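You operate a simulated robot arm through the tools that you are given. There is no shell and no other tool.

You run a simulated two-armed robot. Do the job below in one go: nothing can be reset, and whatever is moved stays where it is left.

TASK
Switch on the grey receiver, set band A and gain 9, then press its store key.
Fine: one press. The cream receiver stays as it is.

Only the result counts: the job must be done as asked and must still hold three seconds after the hand-in. Knocking over, shifting, dropping, spilling or breaking anything else fails it.

THE ROBOT
Two 7-joint arms with two-finger grippers on one trunk that stands fixed in place. Base frame: the origin is at the foot of the trunk, x ahead of it, y to its left, z up. Units: mm, degrees, N and s.
The left shoulder is at [60, 123, 995], the right one opposite. With the tool pointing down near the work surface each hand reaches from about 360 to 800 mm from the base axis, measured 20 degrees to its own side. Payload 1.47 kg a hand.
Tool frame (each hand has its own): the origin (TCP) lies between the finger pads and is the grasp point; the fingertips stand 16 mm ahead of it; z points along the fingers, y is the line along which they close. Largest opening 87 mm; the body of the gripper starts 55 mm behind the TCP.
Orientation is that of the tool frame in the base frame, as [roll, pitch, yaw] about the fixed x, y, z axes, in that order (R = Rz(yaw) Ry(pitch) Rx(roll)). With the fingers straight down and closing along the base's y, the tool's x points along the base's -x, its y along +y and its z along -z.

THE INTERFACE
- The arms move only by the tool step_arm. It takes "left_commands", "right_commands" or both (then of equal length, played together; a hand with none holds still); each is a list of rows, each an object of numbers (a shift or turn left out is 0, a gripper value left out holds the last): "gripper": the closure in counts, from 0 (fully open) to 255 (shut); "tx", "ty", "tz": the shift along the tool's x, y, z in cm; "wx", "wy", "wz": the turn, a rotation vector about the tool's x, y, z in degrees. In form: [{"gripper": .., "tx": .., "ty": .., "tz": .., "wx": .., "wy": .., "wz": ..}, ...]. A call has 1 to 20 rows; each row is the pose to reach, as a shift and turn from the pose commanded when the call began, along the tool's axes at that moment. Each row takes 0.2 s and may step no farther than 50 mm and 8.6 degrees from the row before; otherwise, or with a gripper value out of range, the whole call is refused. A pose out of reach is approached as far as the arm can. The call stops where the force on the tool passes 60 N (or 10 N more than at its start, if that is more) or the arm is blocked; 0.2 s more then pass. Each finger travels about 153 mm/s and halts on what it meets, pressing with about 27 N; the grip force reading is that of the motor and also rises with nothing between the fingers. The clock runs only during rows and for 0.2 s after the last one: add rows that repeat a pose to give the fingers time. It gives the time, the measured TCP pose, the force on the tool (base axes), the opening and the grip force at its end, in the units of the frame above (readings bear some noise), with the torque about the TCP (base axes, N m) and any sound that the robot's microphone picked up, and new pictures: "views" is both (left out), scene, wrist or none (wrist: the cameras of the hands that moved).
- Cameras (640 x 400 px; columns grow to the right, rows downward): "scene" is now at [95.8, -15.6, 1565.4]; the picture's right is [-0.18, -0.98, 0.00], its down [-0.62, 0.11, -0.78] and it looks along [0.77, -0.14, -0.63] (base axes); focal length 354 px, centre (320, 200). "left" rides on the left gripper at [73, -12, -90] in its tool frame; the picture's right is [0.16, 0.99, 0.00], its down [-0.72, 0.12, -0.68] and it looks along [-0.67, 0.11, 0.73] (tool axes); focal length 247 px, centre (320, 200). "right" rides on the right gripper at [73, 12, -90] in its tool frame; the picture's right is [-0.16, 0.99, 0.00], its down [-0.72, -0.12, -0.68] and it looks along [-0.67, -0.11, 0.73] (tool axes); focal length 247 px, centre (320, 200). There is no depth. A picture from a camera that has moved, and an enlarged one, comes with that camera's place and axes in the base frame and with its lens.
- raise_lower(by): slides the trunk up (or, below 0, down) by that many mm; the arms and the scene camera ride with it, the base frame stays. It gives what a move gives, with no picture.
- head_to(pan, tilt): turns the head with the scene camera to pan (to the left, within 120 degrees either way) and tilt (down, from -29 to 69), counted from straight ahead of the robot. It gives what a move gives, and a new picture of the scene camera.
- zoom(camera, box): a new picture of the part [left, top, right, bottom] of that camera's present view, enlarged. No time passes.
- sign_off(): hands the job in; it is judged then, once.

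Places have to be worked out from the pictures, the camera data and where the tool is seen. Open the grippers and draw the arms clear of the work before you hand the job in, unless the task says otherwise.

The tools are called after ">>>" as name(argument=value, ...) on one line, values as JSON. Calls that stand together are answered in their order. step_arm: Moves the arms, as the interface text tells. Its arguments: {"type":"object","properties":{"left_commands":{"type":"array","items":{"type":"object","properties":{"gripper":{"type":"number"},"tx":{"type":"number"},"ty":{"type":"number"},"tz":{"type":"number"},"wx":{"type":"number"},"wy":{"type":"number"},"wz":{"type":"number"}}}},"right_commands":{"type":"array","items":{"type":"object","properties":{"gripper":{"type":"number"},"tx":{"type":"number"},"ty":{"type":"number"},"tz":{"type":"number"},"wx":{"type":"number"},"wy":{"type":"number"},"wz":{"type":"number"}}}},"views":{"type":"string","enum":["both","scene","wrist","none"]}},"required":[]} The other tools are called the same way: raise_lower (by) slides the trunk up or down; head_to (pan, tilt) turns the head that bears the scene camera; zoom (camera, box) takes an enlarged picture of a part of a camera's view; sign_off () hands the job in.

At the start:

```text
clock: 0.0
left_eef_pos: [445.5, 135.1, 1191.4]
left_ee_rot: [-180.0, 0.0, 180.0]
left_ft_force: [-0.5, 0.5, -0.8]
left_ft_torque: [-0.03, -0.01, 0.02]
left_opening: 87.1
left_grasp_force: 0.0
right_eef_pos: [514.9, -343.9, 1205.5]
right_ee_rot: [179.9, 0.0, 180.0]
right_ft_force: [0.2, 0.2, -0.1]
right_ft_torque: [0.03, 0.02, -0.01]
right_opening: 87.2
right_grasp_force: 0.0
trunk travel left (down, up): [-150.0, 80.0]
head pan, tilt: [-10.1, 38.8]
```

scene: 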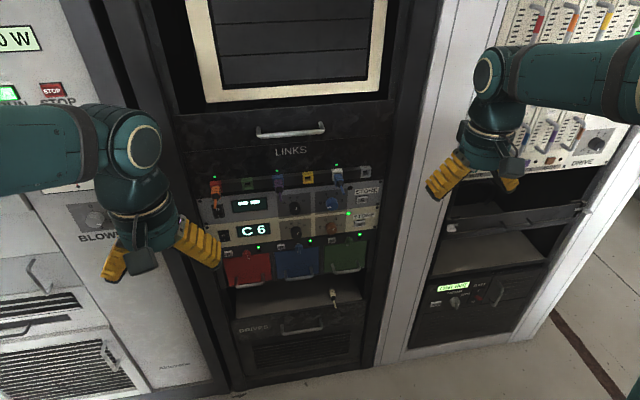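
right: 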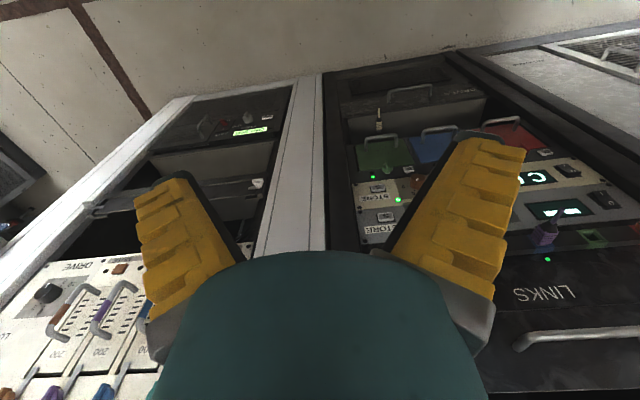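
left: 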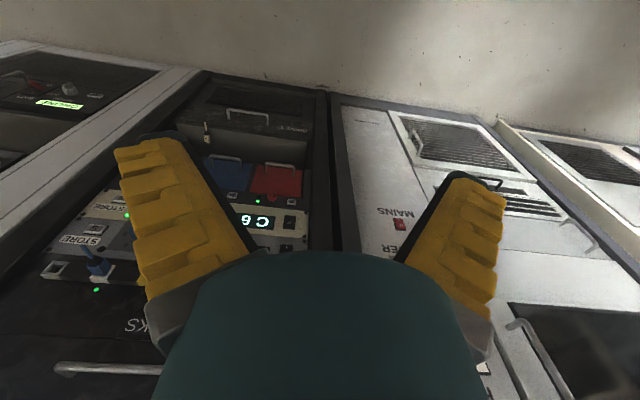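

The scene shows two receivers in the middle rack: a grey one on top (display dashes) and a cream one below (C 6). I zoom in on them to read the controls.

>>> zoom(camera="scene", box=[190, 160, 400, 290])

>>> zoom(camera="right", box=[340, 100, 640, 290])

>>> zoom(camera="left", box=[30, 120, 330, 310])

```text
3.05 times, centred on (295, 225) of scene
camera zoom: at [95.8, -15.6, 1565.4], right [-0.18, -0.98, 0.0], down [-0.62, 0.11, -0.78], along [0.77, -0.14, -0.63], focal length 1080 px, centre (396, 124)
```

zoom: 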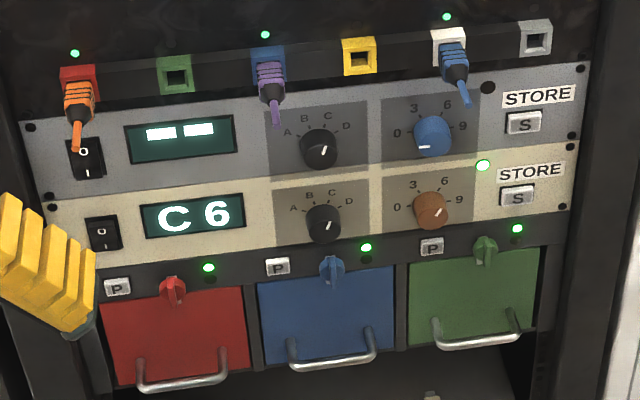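

```text
2.11 times, centred on (490, 195) of right
camera zoom: at [442.7, -332.1, 1295.9], right [0.16, 0.99, 0.0], down [0.72, -0.12, 0.68], along [0.67, -0.11, -0.73], focal length 520 px, centre (-38, 210)
```

zoom: 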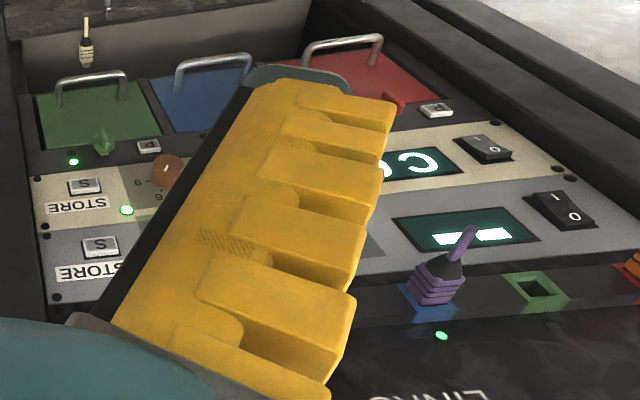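

```text
2.11 times, centred on (180, 215) of left
camera zoom: at [372.8, 122.7, 1281.6], right [-0.16, 0.99, 0.0], down [0.72, 0.12, 0.68], along [0.67, 0.11, -0.73], focal length 520 px, centre (615, 168)
```

zoom: 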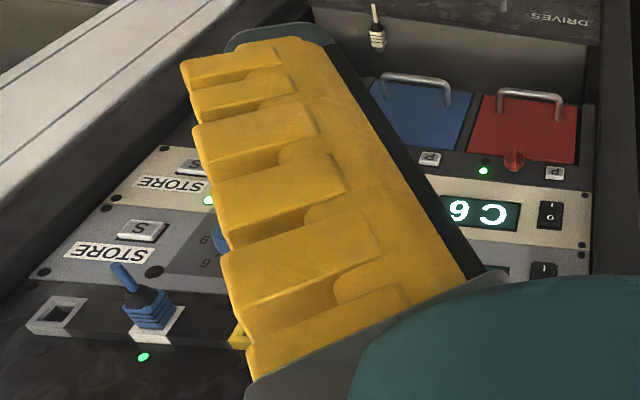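

The wrist and scene views agree: the panel stands vertical at x ≈ 816 mm, with the grey store key near (816, -260, 961) and the grey rocker near (816, 119, 976). I zoom in more to read the knob marks, rocker and plugs.

>>> zoom(camera="scene", box=[275, 165, 355, 215])

>>> zoom(camera="scene", box=[195, 175, 275, 250])

>>> zoom(camera="scene", box=[310, 165, 390, 245])

>>> zoom(camera="scene", box=[275, 200, 355, 250])

```text
8.00 times, centred on (315, 190) of scene
camera zoom: at [95.8, -15.6, 1565.4], right [-0.18, -0.98, 0.0], down [-0.62, 0.11, -0.78], along [0.77, -0.14, -0.63], focal length 2835 px, centre (360, 280)
```

zoom: 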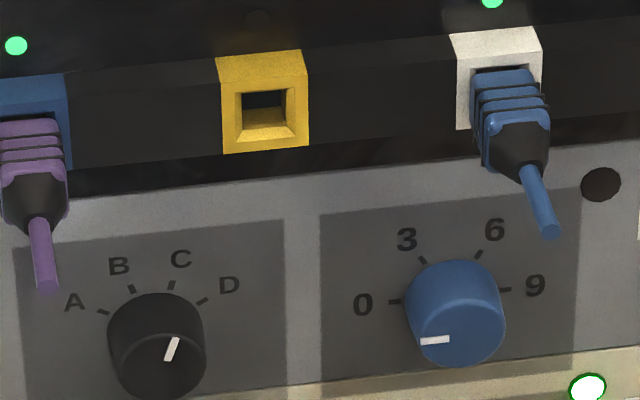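

```text
5.33 times, centred on (235, 212) of scene
camera zoom: at [95.8, -15.6, 1565.4], right [-0.18, -0.98, 0.0], down [-0.62, 0.11, -0.78], along [0.77, -0.14, -0.63], focal length 1890 px, centre (773, 133)
```

zoom: 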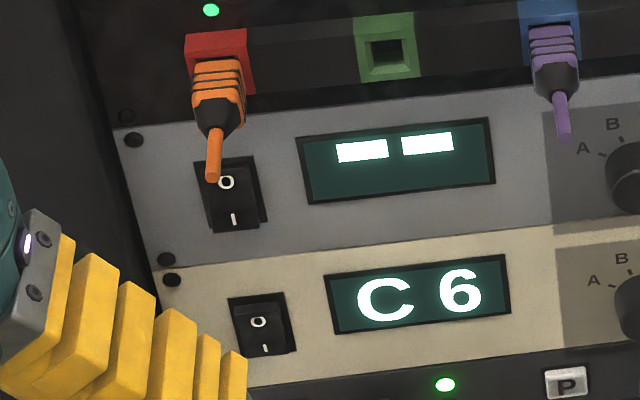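

```text
5.00 times, centred on (350, 205) of scene
camera zoom: at [95.8, -15.6, 1565.4], right [-0.18, -0.98, 0.0], down [-0.62, 0.11, -0.78], along [0.77, -0.14, -0.63], focal length 1772 px, centre (170, 175)
```

zoom: 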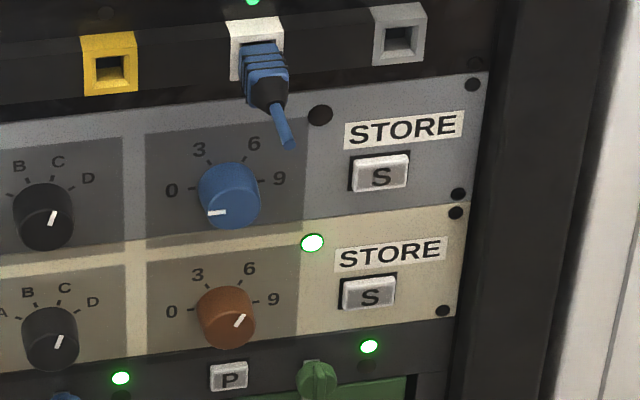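

```text
8.00 times, centred on (315, 225) of scene
camera zoom: at [95.8, -15.6, 1565.4], right [-0.18, -0.98, 0.0], down [-0.62, 0.11, -0.78], along [0.77, -0.14, -0.63], focal length 2835 px, centre (360, 0)
```

zoom: 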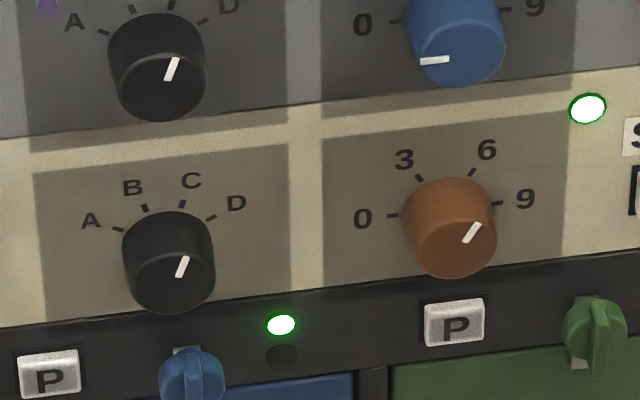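

The grey rocker has O on top and I below, at about (812, 119, 977), so its I half is near z = 965. The band mark points at C and the gain mark at 0. The plugs stick out to x ≈ 737 at z ≈ 1050, well above the controls. I bring the left hand closed, pointing forward and 15° down, in front of the rocker but well short of it.

>>> step_arm(left_commands=[{"gripper": 255, "tx": -1.6, "ty": -0.16, "tz": 2.0, "wy": -7.5}, {"tx": -3.2, "ty": -0.32, "tz": 4.0, "wy": -15}, {"tx": -4.8, "ty": -0.48, "tz": 6.0, "wy": -22.5}, {"tx": -6.4, "ty": -0.64, "tz": 8.0, "wy": -30}, {"tx": -8.0, "ty": -0.8, "tz": 10.0, "wy": -37.5}, {"tx": -9.6, "ty": -0.96, "tz": 12.0, "wy": -45}, {"tx": -11.2, "ty": -1.12, "tz": 14.0, "wy": -52.5}, {"tx": -12.8, "ty": -1.28, "tz": 16.0, "wy": -60}, {"tx": -14.4, "ty": -1.44, "tz": 18.0, "wy": -67.5}, {"tx": -16.0, "ty": -1.6, "tz": 20.0, "wy": -75}, {"tx": -18.0, "ty": -1.6, "tz": 22.0, "wy": -75}, {"tx": -20.5, "ty": -1.6, "tz": 23.9, "wy": -75}, {"tx": -20.5, "ty": -1.6, "tz": 23.9, "wy": -75}])

```text
clock: 2.8
left_eef_pos: [652.1, 87.2, 958.5]
left_ee_rot: [178.0, 74.7, 179.6]
left_ft_force: [0.1, 0.2, -0.5]
left_ft_torque: [-0.01, -0.03, -0.06]
left_opening: 0.0
left_grasp_force: 26.5
left hand out of reach, approached as far as the arm can: row 10, 11, 12, 13
right_eef_pos: [516.8, -341.8, 1205.6]
right_ee_rot: [-180.0, -0.2, -180.0]
right_ft_force: [0.7, -0.5, -0.3]
right_ft_torque: [-0.04, 0.03, 0.03]
right_opening: 87.2
right_grasp_force: 0.1
trunk travel left (down, up): [-150.0, 80.0]
head pan, tilt: [-10.1, 38.8]
camera scene: at [99.1, -14.5, 1565.1], right [-0.18, -0.98, 0.0], down [-0.62, 0.11, -0.78], along [0.77, -0.14, -0.63], focal length 354 px, centre (320, 200)
camera left: at [546.7, 73.4, 911.4], right [-0.07, 0.99, -0.14], down [-0.47, 0.1, 0.88], along [0.88, 0.13, 0.46], focal length 247 px, centre (320, 200)
```

scene: 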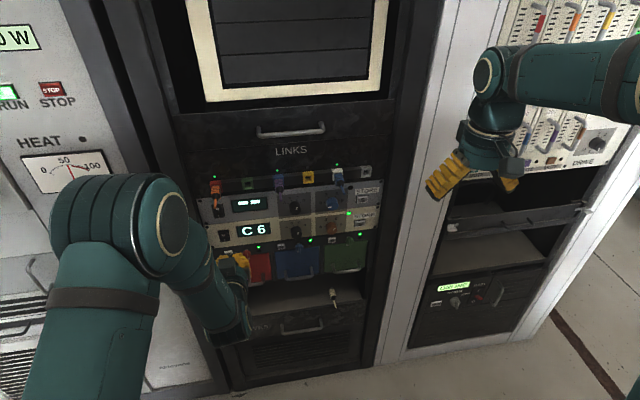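
left: 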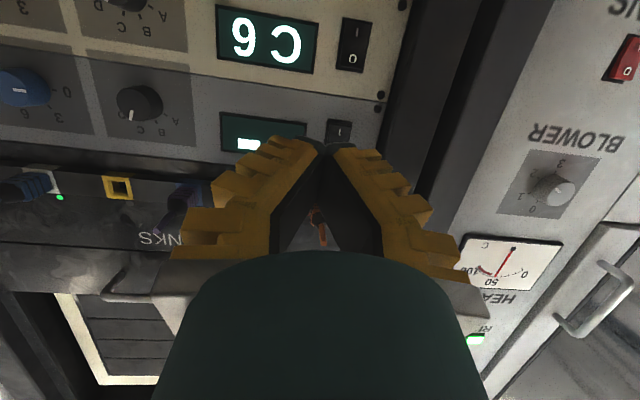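

The left hand came out level with the rocker, but the arm ran short of its reach: it sits 32 mm too far right in a strongly bent wrist posture. Lowering the trunk should ease the wrist, and both hands have free space below them, so I lower it by 120 mm.

>>> raise_lower(by=-120)

```text
clock: 4.3
left_eef_pos: [648.7, 85.9, 839.2]
left_ee_rot: [177.9, 74.8, 179.6]
left_ft_force: [0.0, -0.2, 0.0]
left_ft_torque: [-0.04, -0.01, -0.02]
left_opening: 0.0
left_grasp_force: 26.3
right_eef_pos: [515.3, -343.4, 1087.1]
right_ee_rot: [-180.0, 0.0, 180.0]
right_ft_force: [0.2, 0.2, 0.2]
right_ft_torque: [0.0, 0.01, 0.05]
right_opening: 87.0
right_grasp_force: 0.1
trunk travel left (down, up): [-30.0, 200.0]
head pan, tilt: [-10.1, 38.8]
```

The trunk went down 120 mm with both hands clear. Now I raise the left hand back to z ≈ 955 and shift it left toward y = 119, and check whether it is reachable.

>>> step_arm(left_commands=[{"tx": -2.0, "ty": 0.5, "tz": -0.5}, {"tx": -4.0, "ty": 1.0, "tz": -1.0}, {"tx": -6.0, "ty": 1.5, "tz": -1.5}, {"tx": -8.0, "ty": 2.0, "tz": -2.0}, {"tx": -10.0, "ty": 2.6, "tz": -2.6}, {"tx": -11.6, "ty": 3.3, "tz": -3.1}, {"tx": -11.6, "ty": 3.3, "tz": -3.1}])

```text
clock: 5.9
left_eef_pos: [648.4, 118.7, 958.9]
left_ee_rot: [177.8, 74.8, 179.5]
left_ft_force: [-0.6, 0.3, 0.1]
left_ft_torque: [-0.02, 0.0, -0.01]
left_opening: 0.2
left_grasp_force: 26.7
right_eef_pos: [514.8, -344.1, 1086.2]
right_ee_rot: [179.9, 0.0, 180.0]
right_ft_force: [-0.2, 0.6, -0.2]
right_ft_torque: [0.03, -0.01, 0.02]
right_opening: 86.9
right_grasp_force: 0.1
trunk travel left (down, up): [-30.0, 200.0]
head pan, tilt: [-10.1, 38.8]
camera scene: at [96.0, -15.3, 1445.3], right [-0.18, -0.98, 0.0], down [-0.62, 0.11, -0.78], along [0.77, -0.14, -0.63], focal length 354 px, centre (320, 200)
camera left: at [543.6, 104.4, 912.7], right [-0.07, 0.99, -0.14], down [-0.47, 0.09, 0.88], along [0.88, 0.13, 0.46], focal length 247 px, centre (320, 200)
```

scene: 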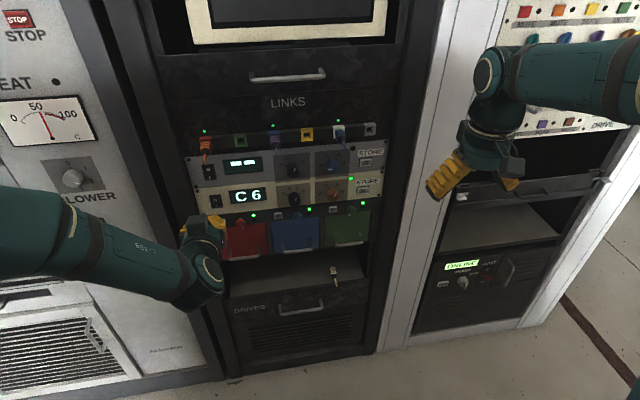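
left: 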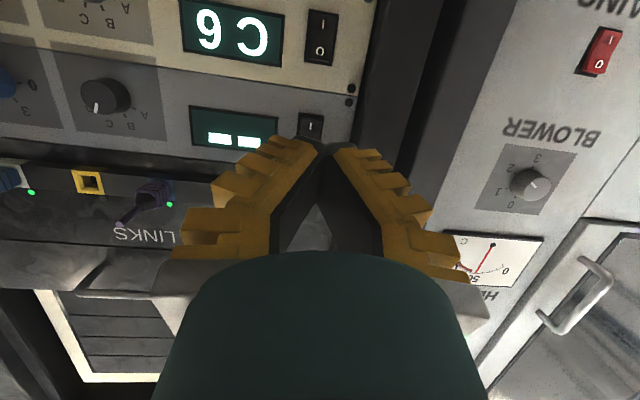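

The hand now reached (648, 119, 959), in line with the rocker. I zoom in to check the alignment of fingertip and rocker.

>>> zoom(camera="left", box=[180, 80, 380, 205])

>>> zoom(camera="scene", box=[170, 120, 290, 260])

```text
3.20 times, centred on (280, 142) of left
camera zoom: at [543.6, 104.4, 912.7], right [-0.07, 0.99, -0.14], down [-0.47, 0.09, 0.88], along [0.88, 0.13, 0.46], focal length 790 px, centre (448, 384)
```

zoom: 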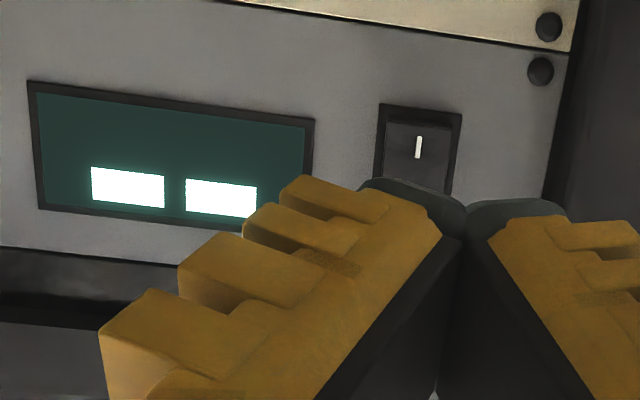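

```text
2.86 times, centred on (230, 190) of scene
camera zoom: at [96.0, -15.3, 1445.3], right [-0.18, -0.98, 0.0], down [-0.62, 0.11, -0.78], along [0.77, -0.14, -0.63], focal length 1012 px, centre (577, 229)
```

zoom: 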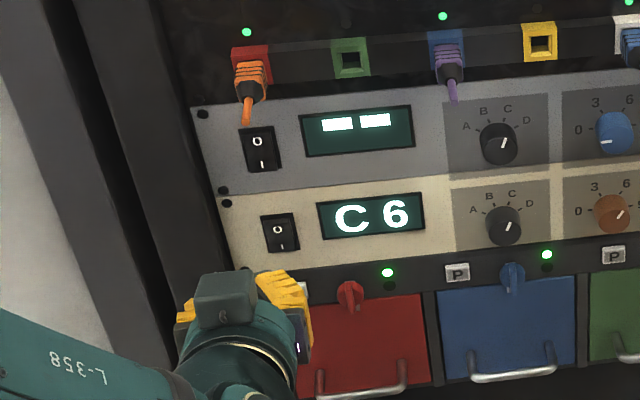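

The I half of the rocker triangulates to (810, 121, 965) from the left camera, matching the earlier estimate. I advance to about 16 mm short of it with the tip's upper edge at z ≈ 964.

>>> step_arm(left_commands=[{"tx": -0.41, "ty": 0.04, "tz": 2.0}, {"tx": -0.83, "ty": 0.08, "tz": 4.0}, {"tx": -1.24, "ty": 0.12, "tz": 6.0}, {"tx": -1.65, "ty": 0.16, "tz": 8.0}, {"tx": -2.07, "ty": 0.2, "tz": 10.0}, {"tx": -2.48, "ty": 0.23, "tz": 11.9}, {"tx": -2.48, "ty": 0.23, "tz": 11.9}])

```text
clock: 7.5
left_eef_pos: [769.4, 122.2, 951.7]
left_ee_rot: [177.8, 74.7, 179.5]
left_ft_force: [0.2, 0.1, 0.0]
left_ft_torque: [0.04, -0.01, -0.02]
left_opening: 0.2
left_grasp_force: 26.6
right_eef_pos: [515.4, -344.0, 1086.3]
right_ee_rot: [-180.0, 0.1, -180.0]
right_ft_force: [-0.2, 0.4, 1.3]
right_ft_torque: [-0.01, 0.03, -0.03]
right_opening: 87.4
right_grasp_force: 0.1
trunk travel left (down, up): [-30.0, 200.0]
head pan, tilt: [-10.1, 38.8]
camera scene: at [95.7, -15.6, 1445.4], right [-0.18, -0.98, 0.0], down [-0.62, 0.11, -0.78], along [0.77, -0.14, -0.63], focal length 354 px, centre (320, 200)
camera left: at [664.5, 109.2, 905.0], right [-0.07, 0.99, -0.14], down [-0.47, 0.09, 0.88], along [0.88, 0.13, 0.46], focal length 247 px, centre (320, 200)
```

scene: 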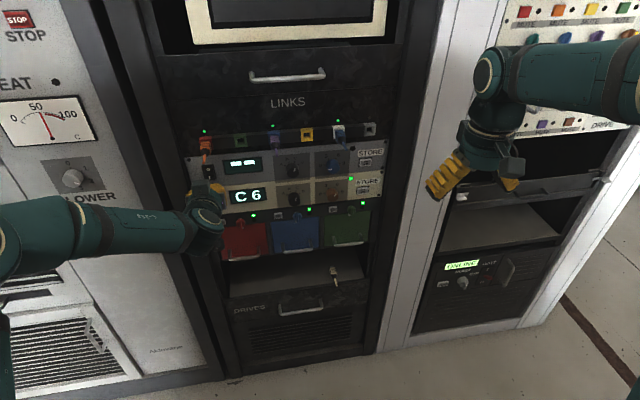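
left: 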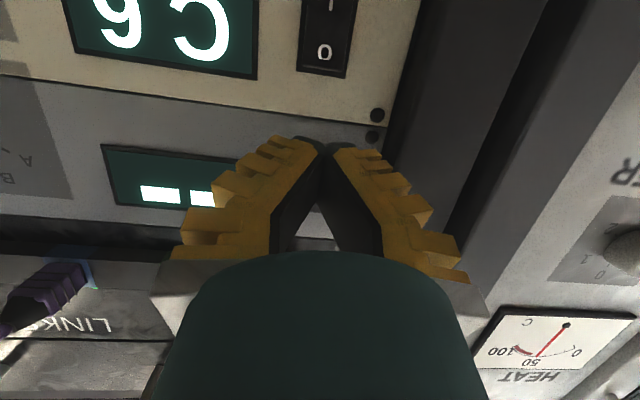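

The tip should be ~16 mm short of the rocker. I take a closer look from the scene camera before pressing.

>>> zoom(camera="scene", box=[175, 120, 275, 240])

>>> zoom(camera="left", box=[240, 100, 440, 220])

```text
3.33 times, centred on (225, 180) of scene
camera zoom: at [95.7, -15.6, 1445.4], right [-0.18, -0.98, 0.0], down [-0.62, 0.11, -0.78], along [0.77, -0.14, -0.63], focal length 1181 px, centre (637, 267)
```

zoom: 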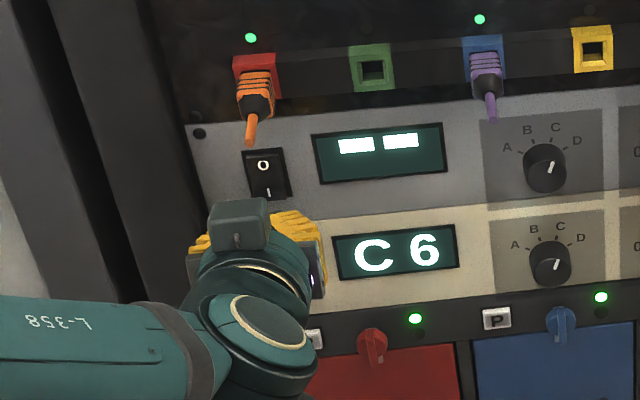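

```text
3.20 times, centred on (340, 160) of left
camera zoom: at [664.5, 109.2, 905.0], right [-0.07, 0.99, -0.14], down [-0.47, 0.09, 0.88], along [0.88, 0.13, 0.46], focal length 790 px, centre (256, 328)
```

zoom: 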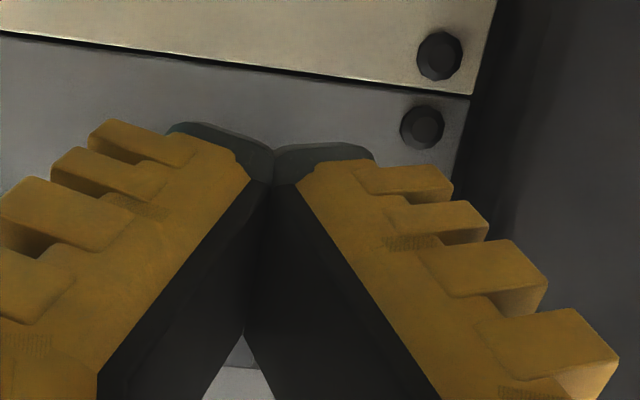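

Alignment looks right and the orange plug is well above. I advance slowly straight ahead and watch for force, sound and the display.

>>> step_arm(left_commands=[{"tx": -0.1, "tz": 0.39}, {"tx": -0.21, "tz": 0.77}, {"tx": -0.31, "tz": 1.16}, {"tx": -0.41, "tz": 1.55}, {"tx": -0.47, "tz": 1.74}, {"tx": -0.52, "tz": 1.93}, {"tx": -0.52, "tz": 1.93}])

```text
clock: 9.1
left_eef_pos: [789.8, 125.6, 952.0]
left_ee_rot: [178.0, 74.9, 179.5]
left_ft_force: [0.1, -0.2, -0.3]
left_ft_torque: [0.01, 0.05, -0.01]
left_opening: 0.0
left_grasp_force: 26.5
right_eef_pos: [515.1, -343.9, 1086.8]
right_ee_rot: [180.0, 0.0, -180.0]
right_ft_force: [0.9, -0.9, 0.4]
right_ft_torque: [0.0, -0.01, -0.01]
right_opening: 86.8
right_grasp_force: 0.0
trunk travel left (down, up): [-30.0, 200.0]
head pan, tilt: [-10.1, 38.8]
camera scene: at [95.8, -15.6, 1445.4], right [-0.18, -0.98, 0.0], down [-0.62, 0.11, -0.78], along [0.77, -0.14, -0.63], focal length 354 px, centre (320, 200)
camera left: at [684.3, 110.7, 906.1], right [-0.07, 0.99, -0.14], down [-0.47, 0.09, 0.88], along [0.88, 0.13, 0.46], focal length 247 px, centre (320, 200)
```

scene: 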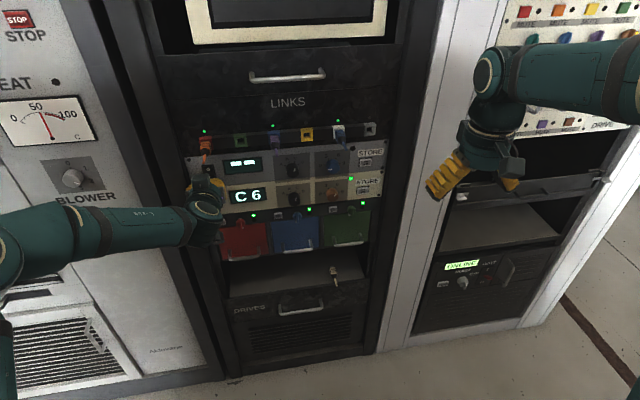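
left: 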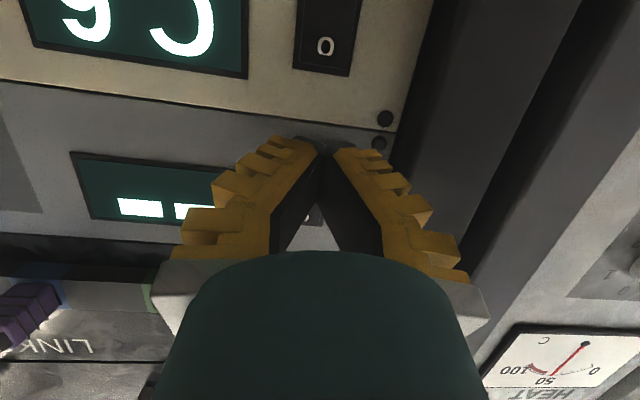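

No contact yet at TCP x ≈ 790 and the display is unchanged. I keep pushing forward in small steps, correcting y by −3 mm.

>>> step_arm(left_commands=[{"tx": -0.05, "ty": -0.15, "tz": 0.19}, {"tx": -0.1, "ty": -0.3, "tz": 0.39}, {"tx": -0.16, "ty": -0.3, "tz": 0.58}, {"tx": -0.21, "ty": -0.3, "tz": 0.77}, {"tx": -0.21, "ty": -0.3, "tz": 0.77}])

```text
clock: 10.3
left_eef_pos: [797.2, 121.4, 953.1]
left_ee_rot: [177.9, 74.7, 179.5]
left_ft_force: [-5.8, -1.4, -1.3]
left_ft_torque: [0.01, -0.05, -0.09]
left_opening: 0.0
left_grasp_force: 26.9
right_eef_pos: [514.7, -343.1, 1086.0]
right_ee_rot: [180.0, 0.0, 180.0]
right_ft_force: [0.7, 0.2, 0.0]
right_ft_torque: [-0.01, 0.02, -0.02]
right_opening: 87.0
right_grasp_force: 0.0
trunk travel left (down, up): [-30.0, 200.0]
head pan, tilt: [-10.1, 38.8]
camera scene: at [95.2, -15.8, 1445.4], right [-0.18, -0.98, 0.0], down [-0.62, 0.11, -0.78], along [0.77, -0.14, -0.63], focal length 354 px, centre (320, 200)
camera left: at [692.2, 108.2, 906.9], right [-0.07, 0.99, -0.14], down [-0.47, 0.1, 0.88], along [0.88, 0.13, 0.46], focal length 247 px, centre (320, 200)
```

scene: 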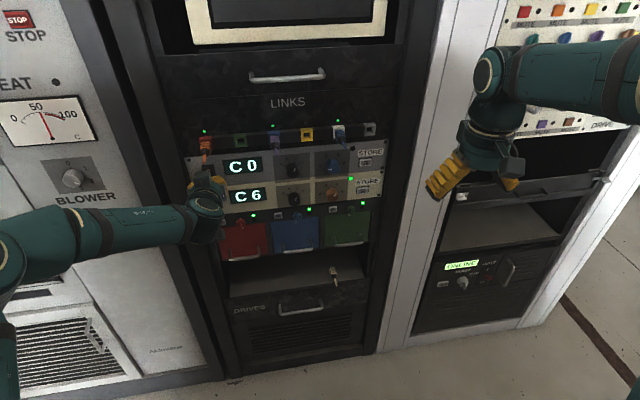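
left: 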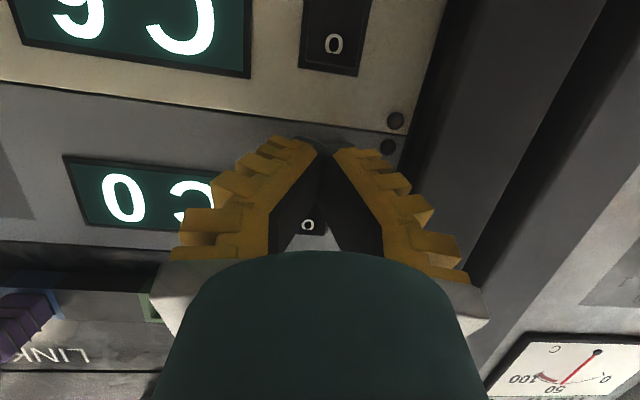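

The grey display now reads "C 0" – it is switched on with a light press. I draw the left hand straight back 150 mm.

>>> step_arm(left_commands=[{"tx": 0.26, "tz": -0.97}, {"tx": 0.78, "tz": -2.9}, {"tx": 1.55, "tz": -5.8}, {"tx": 2.33, "tz": -8.7}, {"tx": 3.1, "tz": -11.6}, {"tx": 3.9, "tz": -14.5}, {"tx": 3.9, "tz": -14.5}])

```text
clock: 11.9
left_eef_pos: [649.6, 118.2, 955.4]
left_ee_rot: [177.8, 74.9, 179.4]
left_ft_force: [0.9, -0.2, -0.5]
left_ft_torque: [-0.01, 0.02, -0.03]
left_opening: 0.0
left_grasp_force: 26.9
right_eef_pos: [514.1, -343.5, 1085.2]
right_ee_rot: [-179.9, -0.1, -179.9]
right_ft_force: [-0.2, -0.2, 0.6]
right_ft_torque: [-0.01, -0.04, -0.02]
right_opening: 87.0
right_grasp_force: 0.0
trunk travel left (down, up): [-30.0, 200.0]
head pan, tilt: [-10.1, 38.8]
camera scene: at [95.9, -15.5, 1445.3], right [-0.18, -0.98, 0.0], down [-0.62, 0.11, -0.78], along [0.77, -0.14, -0.63], focal length 354 px, centre (320, 200)
camera left: at [544.4, 104.6, 909.1], right [-0.07, 0.99, -0.14], down [-0.47, 0.09, 0.88], along [0.88, 0.13, 0.46], focal length 247 px, centre (320, 200)
```

scene: 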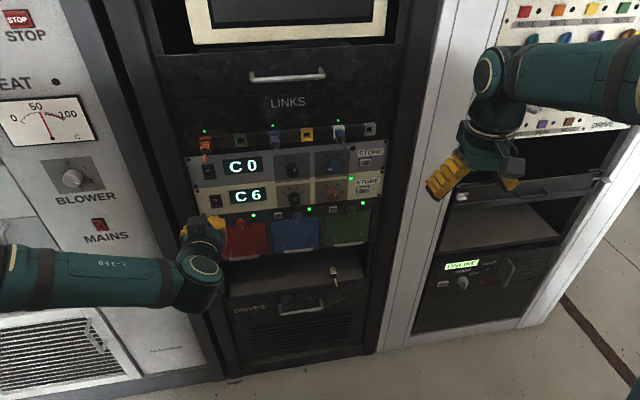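
left: 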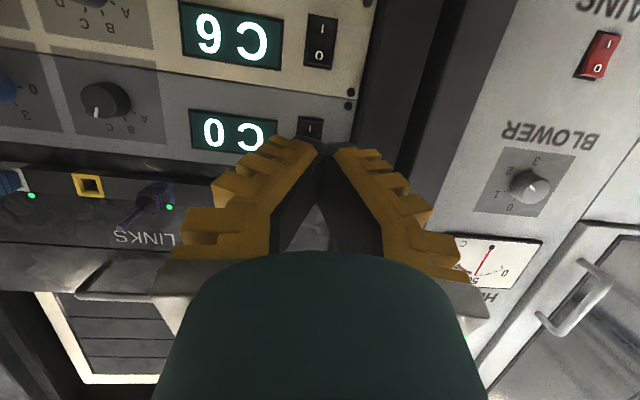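

The grey unit shows "C 0" and the left hand is clear. Next are the knobs with the right arm, so I zoom in from the new camera height to pin down the knob axes.

>>> zoom(camera="scene", box=[270, 140, 350, 190])

>>> zoom(camera="left", box=[0, 40, 160, 140])

>>> zoom(camera="right", box=[320, 80, 640, 280])

```text
8.00 times, centred on (310, 165) of scene
camera zoom: at [95.9, -15.5, 1445.3], right [-0.18, -0.98, 0.0], down [-0.62, 0.11, -0.78], along [0.77, -0.14, -0.63], focal length 2835 px, centre (400, 480)
```

zoom: 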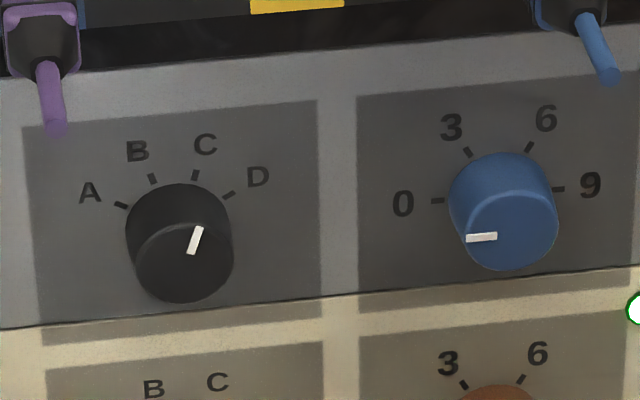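

```text
4.00 times, centred on (80, 90) of left
camera zoom: at [544.4, 104.6, 909.1], right [-0.07, 0.99, -0.14], down [-0.47, 0.09, 0.88], along [0.88, 0.13, 0.46], focal length 988 px, centre (1280, 640)
```

zoom: 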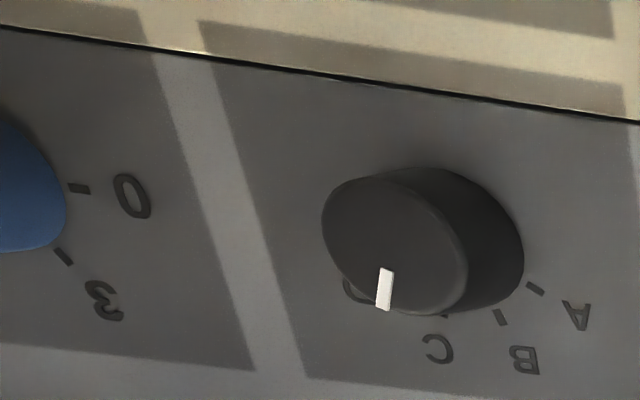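

```text
2.00 times, centred on (480, 180) of right
camera zoom: at [442.8, -332.1, 1175.8], right [0.16, 0.99, 0.0], down [0.72, -0.12, 0.68], along [0.67, -0.11, -0.73], focal length 494 px, centre (0, 240)
```

zoom: 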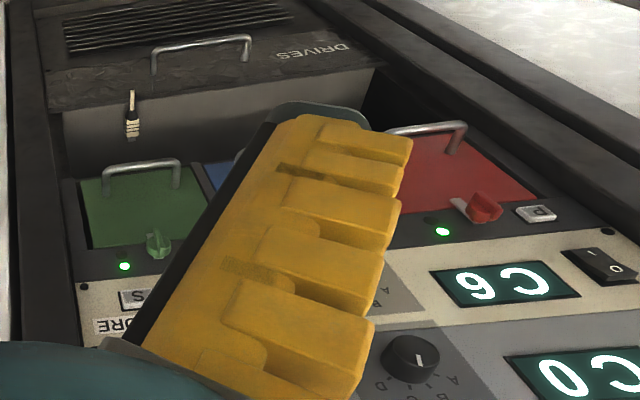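

Both views agree: the band knob front centre is at (800, -75, 963) and the gain knob at about (800, -175, 962). I bring the right hand around to point straight ahead at x ≈ 640 in front of the band knob, staying clear of everything.

>>> step_arm(right_commands=[{"gripper": 0, "tx": -1.0, "ty": 2.2, "tz": 1.0, "wy": -7.5}, {"tx": -2.0, "ty": 4.4, "tz": 2.0, "wy": -15}, {"tx": -3.0, "ty": 6.7, "tz": 3.0, "wy": -22.5}, {"tx": -4.2, "ty": 8.9, "tz": 4.1, "wy": -30}, {"tx": -5.2, "ty": 11.1, "tz": 5.1, "wy": -37.5}, {"tx": -6.3, "ty": 13.4, "tz": 6.1, "wy": -45}, {"tx": -7.3, "ty": 15.6, "tz": 7.2, "wy": -52.5}, {"tx": -8.4, "ty": 17.8, "tz": 8.2, "wy": -60}, {"tx": -9.4, "ty": 20.1, "tz": 9.2, "wy": -67.5}, {"tx": -10.5, "ty": 22.3, "tz": 10.2, "wy": -75}, {"tx": -11.5, "ty": 24.6, "tz": 11.3, "wy": -82.5}, {"tx": -12.6, "ty": 26.8, "tz": 12.3, "wy": -90}, {"tx": -12.6, "ty": 26.8, "tz": 12.3, "wy": -90}])

```text
clock: 14.7
left_eef_pos: [649.8, 117.3, 954.2]
left_ee_rot: [177.9, 74.8, 179.5]
left_ft_force: [0.5, -1.2, -0.7]
left_ft_torque: [0.02, -0.02, 0.04]
left_opening: 0.2
left_grasp_force: 26.7
right_eef_pos: [631.7, -84.5, 936.6]
right_ee_rot: [173.0, 83.4, 171.2]
right_ft_force: [0.3, 4.7, 3.3]
right_ft_torque: [-0.05, 0.21, -0.26]
right_opening: 87.0
right_grasp_force: 0.1
right hand out of reach, approached as far as the arm can: row 6, 11, 12, 13
trunk travel left (down, up): [-30.0, 200.0]
head pan, tilt: [-10.1, 38.8]
camera scene: at [96.7, -15.7, 1445.2], right [-0.18, -0.98, 0.0], down [-0.62, 0.11, -0.78], along [0.77, -0.14, -0.63], focal length 354 px, centre (320, 200)
camera right: at [535.8, -68.9, 874.3], right [0.05, 0.98, 0.17], down [-0.6, -0.11, 0.8], along [0.8, -0.14, 0.58], focal length 247 px, centre (320, 200)
```

scene: 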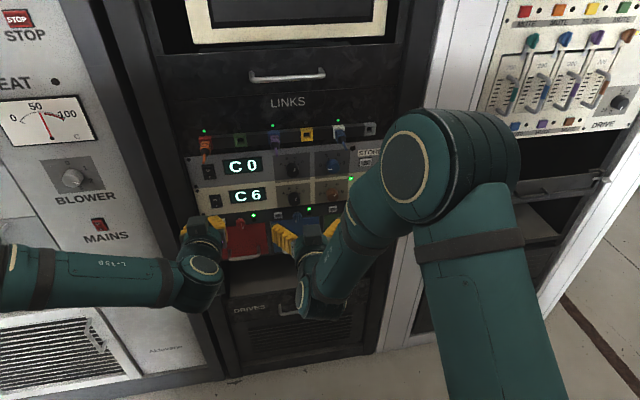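
right: 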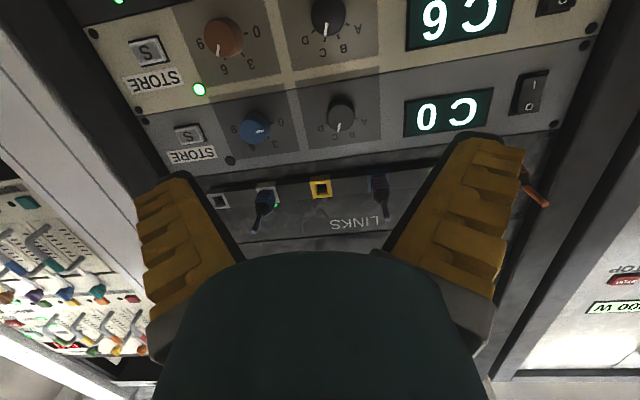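

The right arm ran short too: it is at (632, -84, 937) with the tool about 6.6° down. The same remedy worked for the left, so I lower the trunk the remaining 30 mm and then lift the hand.

>>> raise_lower(by=-30)

```text
clock: 15.4
left_eef_pos: [648.0, 119.4, 926.1]
left_ee_rot: [178.0, 74.8, 179.6]
left_ft_force: [-0.5, 0.1, 0.7]
left_ft_torque: [0.04, -0.02, -0.01]
left_opening: 0.0
left_grasp_force: 26.9
right_eef_pos: [630.9, -80.6, 910.5]
right_ee_rot: [177.9, 83.7, 176.5]
right_ft_force: [0.2, -0.1, -0.6]
right_ft_torque: [0.0, 0.0, -0.01]
right_opening: 87.2
right_grasp_force: 0.0
trunk travel left (down, up): [0.0, 230.0]
head pan, tilt: [-10.1, 38.8]
```

The transient force is gone and the hand is at (631, -81, 911). I lift it to z ≈ 962 while straightening the tool to point exactly ahead.

>>> step_arm(right_commands=[{"tx": -1.1, "ty": 0.13, "tz": 0.26}, {"tx": -2.1, "ty": 0.25, "tz": 0.52}, {"tx": -3.2, "ty": 0.38, "tz": 0.8, "wy": -1.5, "wx": -0.3}, {"tx": -4.3, "ty": 0.5, "tz": 1.05, "wy": -3, "wx": -0.7}, {"tx": -5.3, "ty": 0.63, "tz": 1.3, "wy": -4.5, "wx": -1.0}, {"tx": -5.3, "ty": 0.63, "tz": 1.3, "wy": -6.3, "wx": -1.4}, {"tx": -5.3, "ty": 0.63, "tz": 1.3, "wy": -6.3, "wx": -1.4}])

```text
clock: 17.1
left_eef_pos: [650.0, 118.6, 925.4]
left_ee_rot: [178.0, 74.8, 179.6]
left_ft_force: [-0.3, 0.4, -0.4]
left_ft_torque: [0.0, 0.02, 0.0]
left_opening: 0.1
left_grasp_force: 27.4
right_eef_pos: [647.7, -74.5, 959.4]
right_ee_rot: [93.2, 89.7, 92.9]
right_ft_force: [0.4, 0.7, 0.2]
right_ft_torque: [0.03, 0.0, -0.02]
right_opening: 86.8
right_grasp_force: 0.0
trunk travel left (down, up): [0.0, 230.0]
head pan, tilt: [-10.1, 38.8]
camera scene: at [95.8, -15.5, 1415.4], right [-0.18, -0.98, 0.0], down [-0.62, 0.11, -0.78], along [0.77, -0.14, -0.63], focal length 354 px, centre (320, 200)
camera right: at [560.4, -62.3, 887.7], right [0.01, 0.99, 0.16], down [-0.68, -0.11, 0.72], along [0.73, -0.12, 0.67], focal length 247 px, centre (320, 200)
```

scene: 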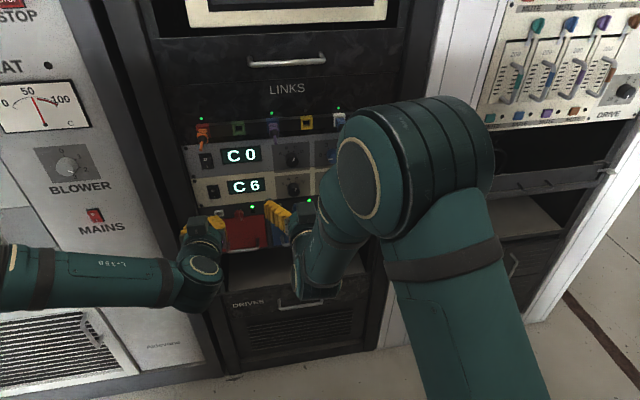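
right: 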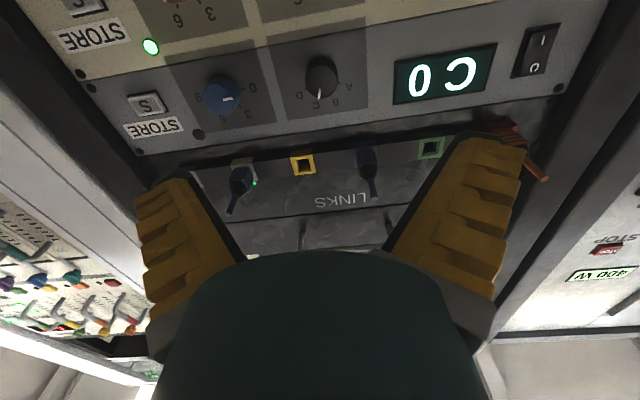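

The right hand now points straight ahead at (648, -75, 959), in line with the band knob. I set the gripper to a partial opening and roll the tool +40° so the turn can run from +40° to −40°.

>>> step_arm(right_commands=[{"gripper": 80, "wz": 8}, {"wz": 16}, {"wz": 24}, {"wz": 32}, {"wz": 40}, {"wz": 40, "tz": 2.0, "tx": -0.2}, {"wz": 40, "tz": 4.0, "tx": -0.2}, {"wz": 40, "tz": 6.0, "tx": -0.2}, {"wz": 40, "tz": 6.0, "tx": -0.2}])

```text
clock: 19.1
left_eef_pos: [649.2, 118.1, 926.0]
left_ee_rot: [178.0, 74.9, 179.6]
left_ft_force: [0.4, -0.8, 0.1]
left_ft_torque: [-0.02, 0.02, 0.0]
left_opening: 0.0
left_grasp_force: 27.1
right_eef_pos: [706.4, -47.0, 993.5]
right_ee_rot: [92.6, 50.0, 90.5]
right_ft_force: [0.1, 0.4, -0.7]
right_ft_torque: [-0.04, -0.06, -0.03]
right_opening: 64.3
right_grasp_force: 3.2
right hand out of reach, approached as far as the arm can: row 1, 2, 3, 4, 5, 6, 7, 8, 9
trunk travel left (down, up): [0.0, 230.0]
head pan, tilt: [-10.1, 38.8]
camera scene: at [95.7, -15.3, 1415.4], right [-0.18, -0.98, 0.0], down [-0.62, 0.11, -0.78], along [0.77, -0.14, -0.63], focal length 354 px, centre (320, 200)
camera right: at [618.6, 11.5, 947.8], right [0.04, 0.66, 0.75], down [-0.68, -0.54, 0.5], along [0.73, -0.53, 0.42], focal length 247 px, centre (320, 200)
```

scene: 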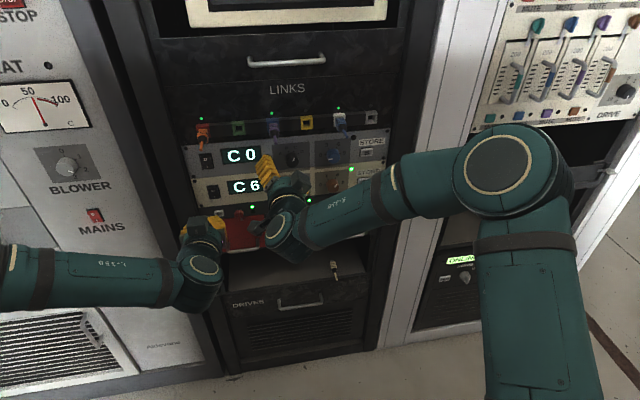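
right: 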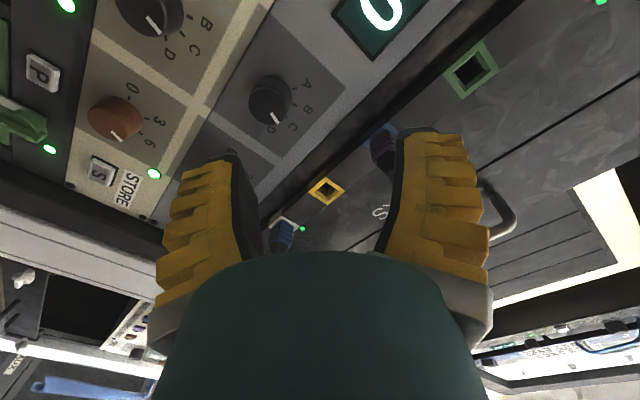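

The roll was reached, but the position drifted to (706, -47, 993) because of a joint limit; the elbow has since swung outward. I shift the hand back down to the knob line and see if that is reachable now.

>>> step_arm(right_commands=[{"ty": -0.8, "tx": 0.1}, {"ty": -1.6, "tx": 0.2}, {"ty": -2.4, "tx": 0.3}, {"ty": -3.2, "tx": 0.4}, {"ty": -4.1, "tx": 0.5}, {"ty": -4.1, "tx": 0.5}])

```text
clock: 20.4
left_eef_pos: [649.9, 116.8, 925.4]
left_ee_rot: [177.9, 74.7, 179.6]
left_ft_force: [0.0, 0.9, -0.7]
left_ft_torque: [0.0, 0.0, 0.02]
left_opening: 0.0
left_grasp_force: 26.6
right_eef_pos: [701.6, -48.5, 994.4]
right_ee_rot: [92.6, 50.0, 90.4]
right_ft_force: [-1.0, -0.3, 0.6]
right_ft_torque: [-0.03, -0.02, 0.0]
right_opening: 64.2
right_grasp_force: 3.4
right hand out of reach, approached as far as the arm can: row 1, 2, 3, 4, 5, 6
trunk travel left (down, up): [0.0, 230.0]
head pan, tilt: [-10.1, 38.8]
camera scene: at [96.0, -15.5, 1415.3], right [-0.18, -0.98, 0.0], down [-0.62, 0.11, -0.78], along [0.77, -0.14, -0.63], focal length 354 px, centre (320, 200)
camera right: at [614.3, 9.8, 948.4], right [0.04, 0.65, 0.75], down [-0.68, -0.54, 0.5], along [0.73, -0.53, 0.42], focal length 247 px, centre (320, 200)
```

scene: 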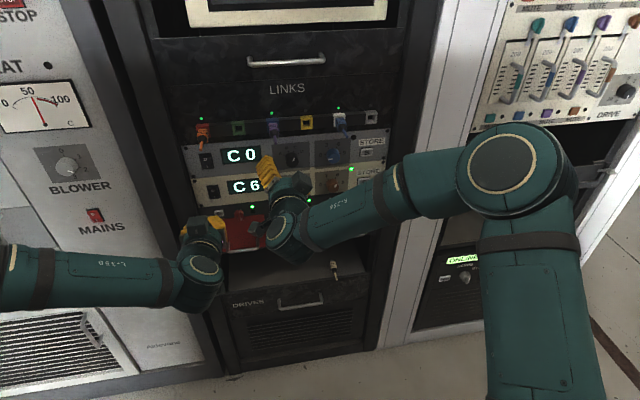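
right: 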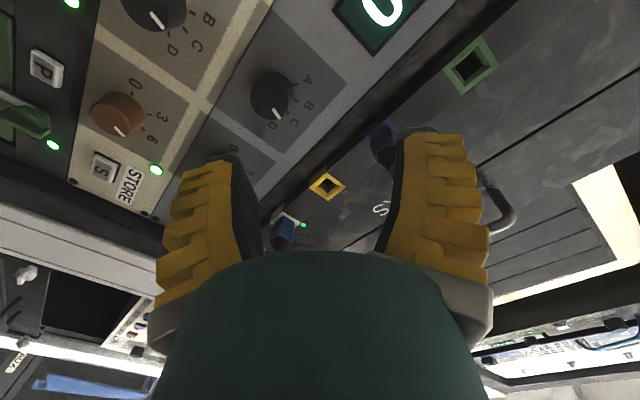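

Positive roll is limited by the wrist, so I use the other side: I roll back through 0° to −40° while returning to the knob line (y = -75, z = 963), still 90 mm in front of the panel.

>>> step_arm(right_commands=[{"tx": 0.1, "ty": -0.5, "tz": -0.3, "wz": -8}, {"tx": 0.2, "ty": -1.2, "tz": -0.6, "wz": -16}, {"tx": 0.35, "ty": -2.0, "tz": -1.0, "wz": -24}, {"tx": 0.5, "ty": -2.8, "tz": -1.0, "wz": -32}, {"tx": 0.68, "ty": -4.1, "tz": -1.0, "wz": -40}, {"tx": 0.68, "ty": -4.1, "tz": -1.0, "wz": -48}, {"tx": 0.68, "ty": -4.1, "tz": -1.0, "wz": -56}, {"tx": 0.68, "ty": -4.1, "tz": -1.0, "wz": -64}, {"tx": 0.68, "ty": -4.1, "tz": -1.0, "wz": -72}, {"tx": 0.68, "ty": -4.1, "tz": -1.0, "wz": -80}, {"tx": 0.68, "ty": -4.1, "tz": -1.0, "wz": -80}])

```text
clock: 22.9
left_eef_pos: [648.3, 117.5, 926.1]
left_ee_rot: [177.8, 74.8, 179.5]
left_ft_force: [-0.4, -1.4, -0.1]
left_ft_torque: [0.0, -0.04, 0.02]
left_opening: 0.4
left_grasp_force: 27.1
right_eef_pos: [695.4, -78.2, 962.0]
right_ee_rot: [-90.0, 50.2, -90.0]
right_ft_force: [0.1, -0.2, 0.6]
right_ft_torque: [-0.01, 0.02, -0.03]
right_opening: 64.4
right_grasp_force: 3.4
right hand out of reach, approached as far as the arm can: row 1, 2, 5
trunk travel left (down, up): [0.0, 230.0]
head pan, tilt: [-10.1, 38.8]
camera scene: at [95.8, -15.6, 1415.4], right [-0.18, -0.98, 0.0], down [-0.62, 0.11, -0.78], along [0.77, -0.14, -0.63], focal length 354 px, centre (320, 200)
camera right: at [606.5, -114.5, 899.1], right [0.0, 0.86, -0.51], down [-0.68, 0.37, 0.63], along [0.73, 0.35, 0.59], focal length 247 px, centre (320, 200)
```

scene: 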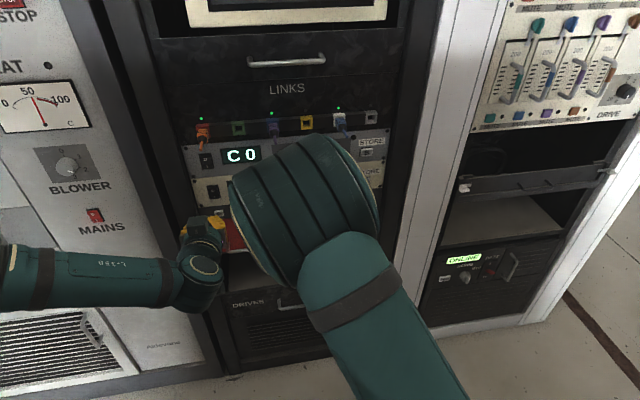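
right: 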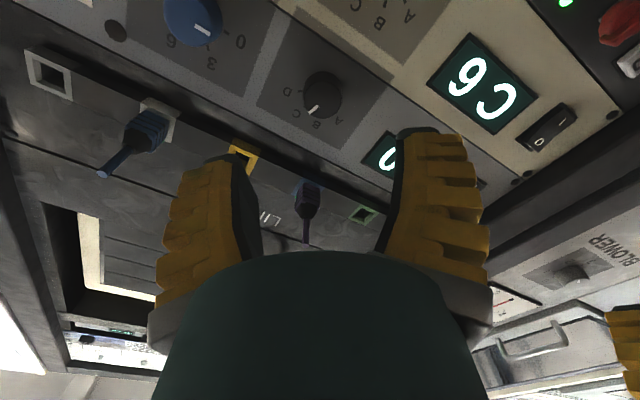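

With −40° roll the hand holds exactly on the knob line at (695, -78, 962). I check how far the roll can go, out to −100°, still at stand-off.

>>> step_arm(right_commands=[{"wz": -8}, {"wz": -16}, {"wz": -24}, {"wz": -32}, {"wz": -40}, {"wz": -48}, {"wz": -56}, {"wz": -56}])

```text
clock: 24.6
left_eef_pos: [648.3, 118.6, 925.9]
left_ee_rot: [177.9, 74.7, 179.6]
left_ft_force: [0.4, -0.2, -0.7]
left_ft_torque: [0.03, -0.03, 0.01]
left_opening: 0.0
left_grasp_force: 27.0
right_eef_pos: [696.3, -77.3, 962.2]
right_ee_rot: [-90.0, -5.8, -90.1]
right_ft_force: [0.2, 0.3, -1.2]
right_ft_torque: [0.02, -0.02, 0.02]
right_opening: 64.1
right_grasp_force: 3.7
trunk travel left (down, up): [0.0, 230.0]
head pan, tilt: [-10.1, 38.8]
camera scene: at [95.8, -15.6, 1415.4], right [-0.18, -0.98, 0.0], down [-0.62, 0.11, -0.78], along [0.77, -0.14, -0.63], focal length 354 px, centre (320, 200)
camera right: at [606.9, -151.2, 957.9], right [0.0, 0.06, -1.0], down [-0.68, 0.73, 0.04], along [0.73, 0.68, 0.04], focal length 247 px, centre (320, 200)
```

scene: 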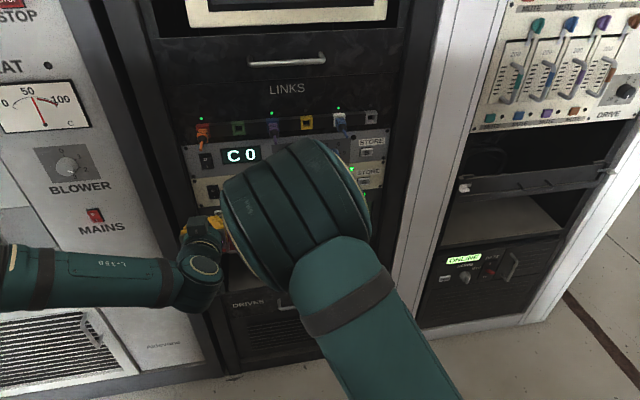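
right: 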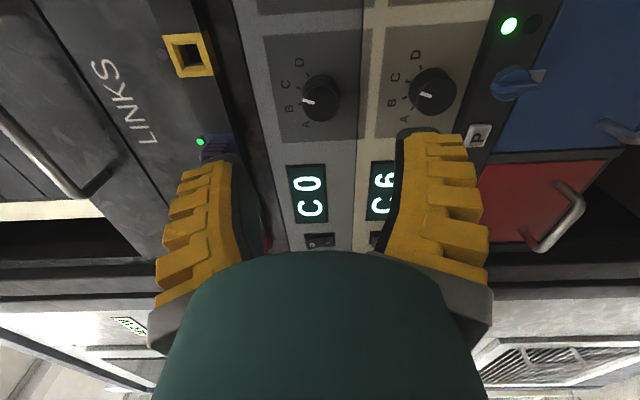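

Rolls from −40° to −96° are freely reachable, using only the last joint. I zoom in with the right camera to refine the knob axis relative to the tool.

>>> zoom(camera="right", box=[240, 30, 400, 150])

```text
3.33 times, centred on (320, 90) of right
camera zoom: at [606.9, -151.2, 957.9], right [0.0, 0.06, -1.0], down [-0.68, 0.73, 0.04], along [0.73, 0.68, 0.04], focal length 823 px, centre (320, 567)
```

zoom: 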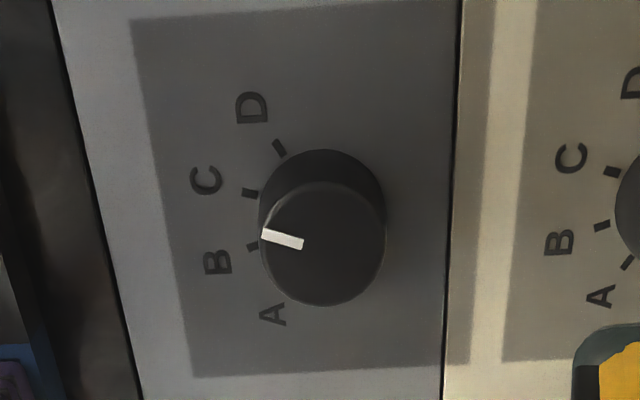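

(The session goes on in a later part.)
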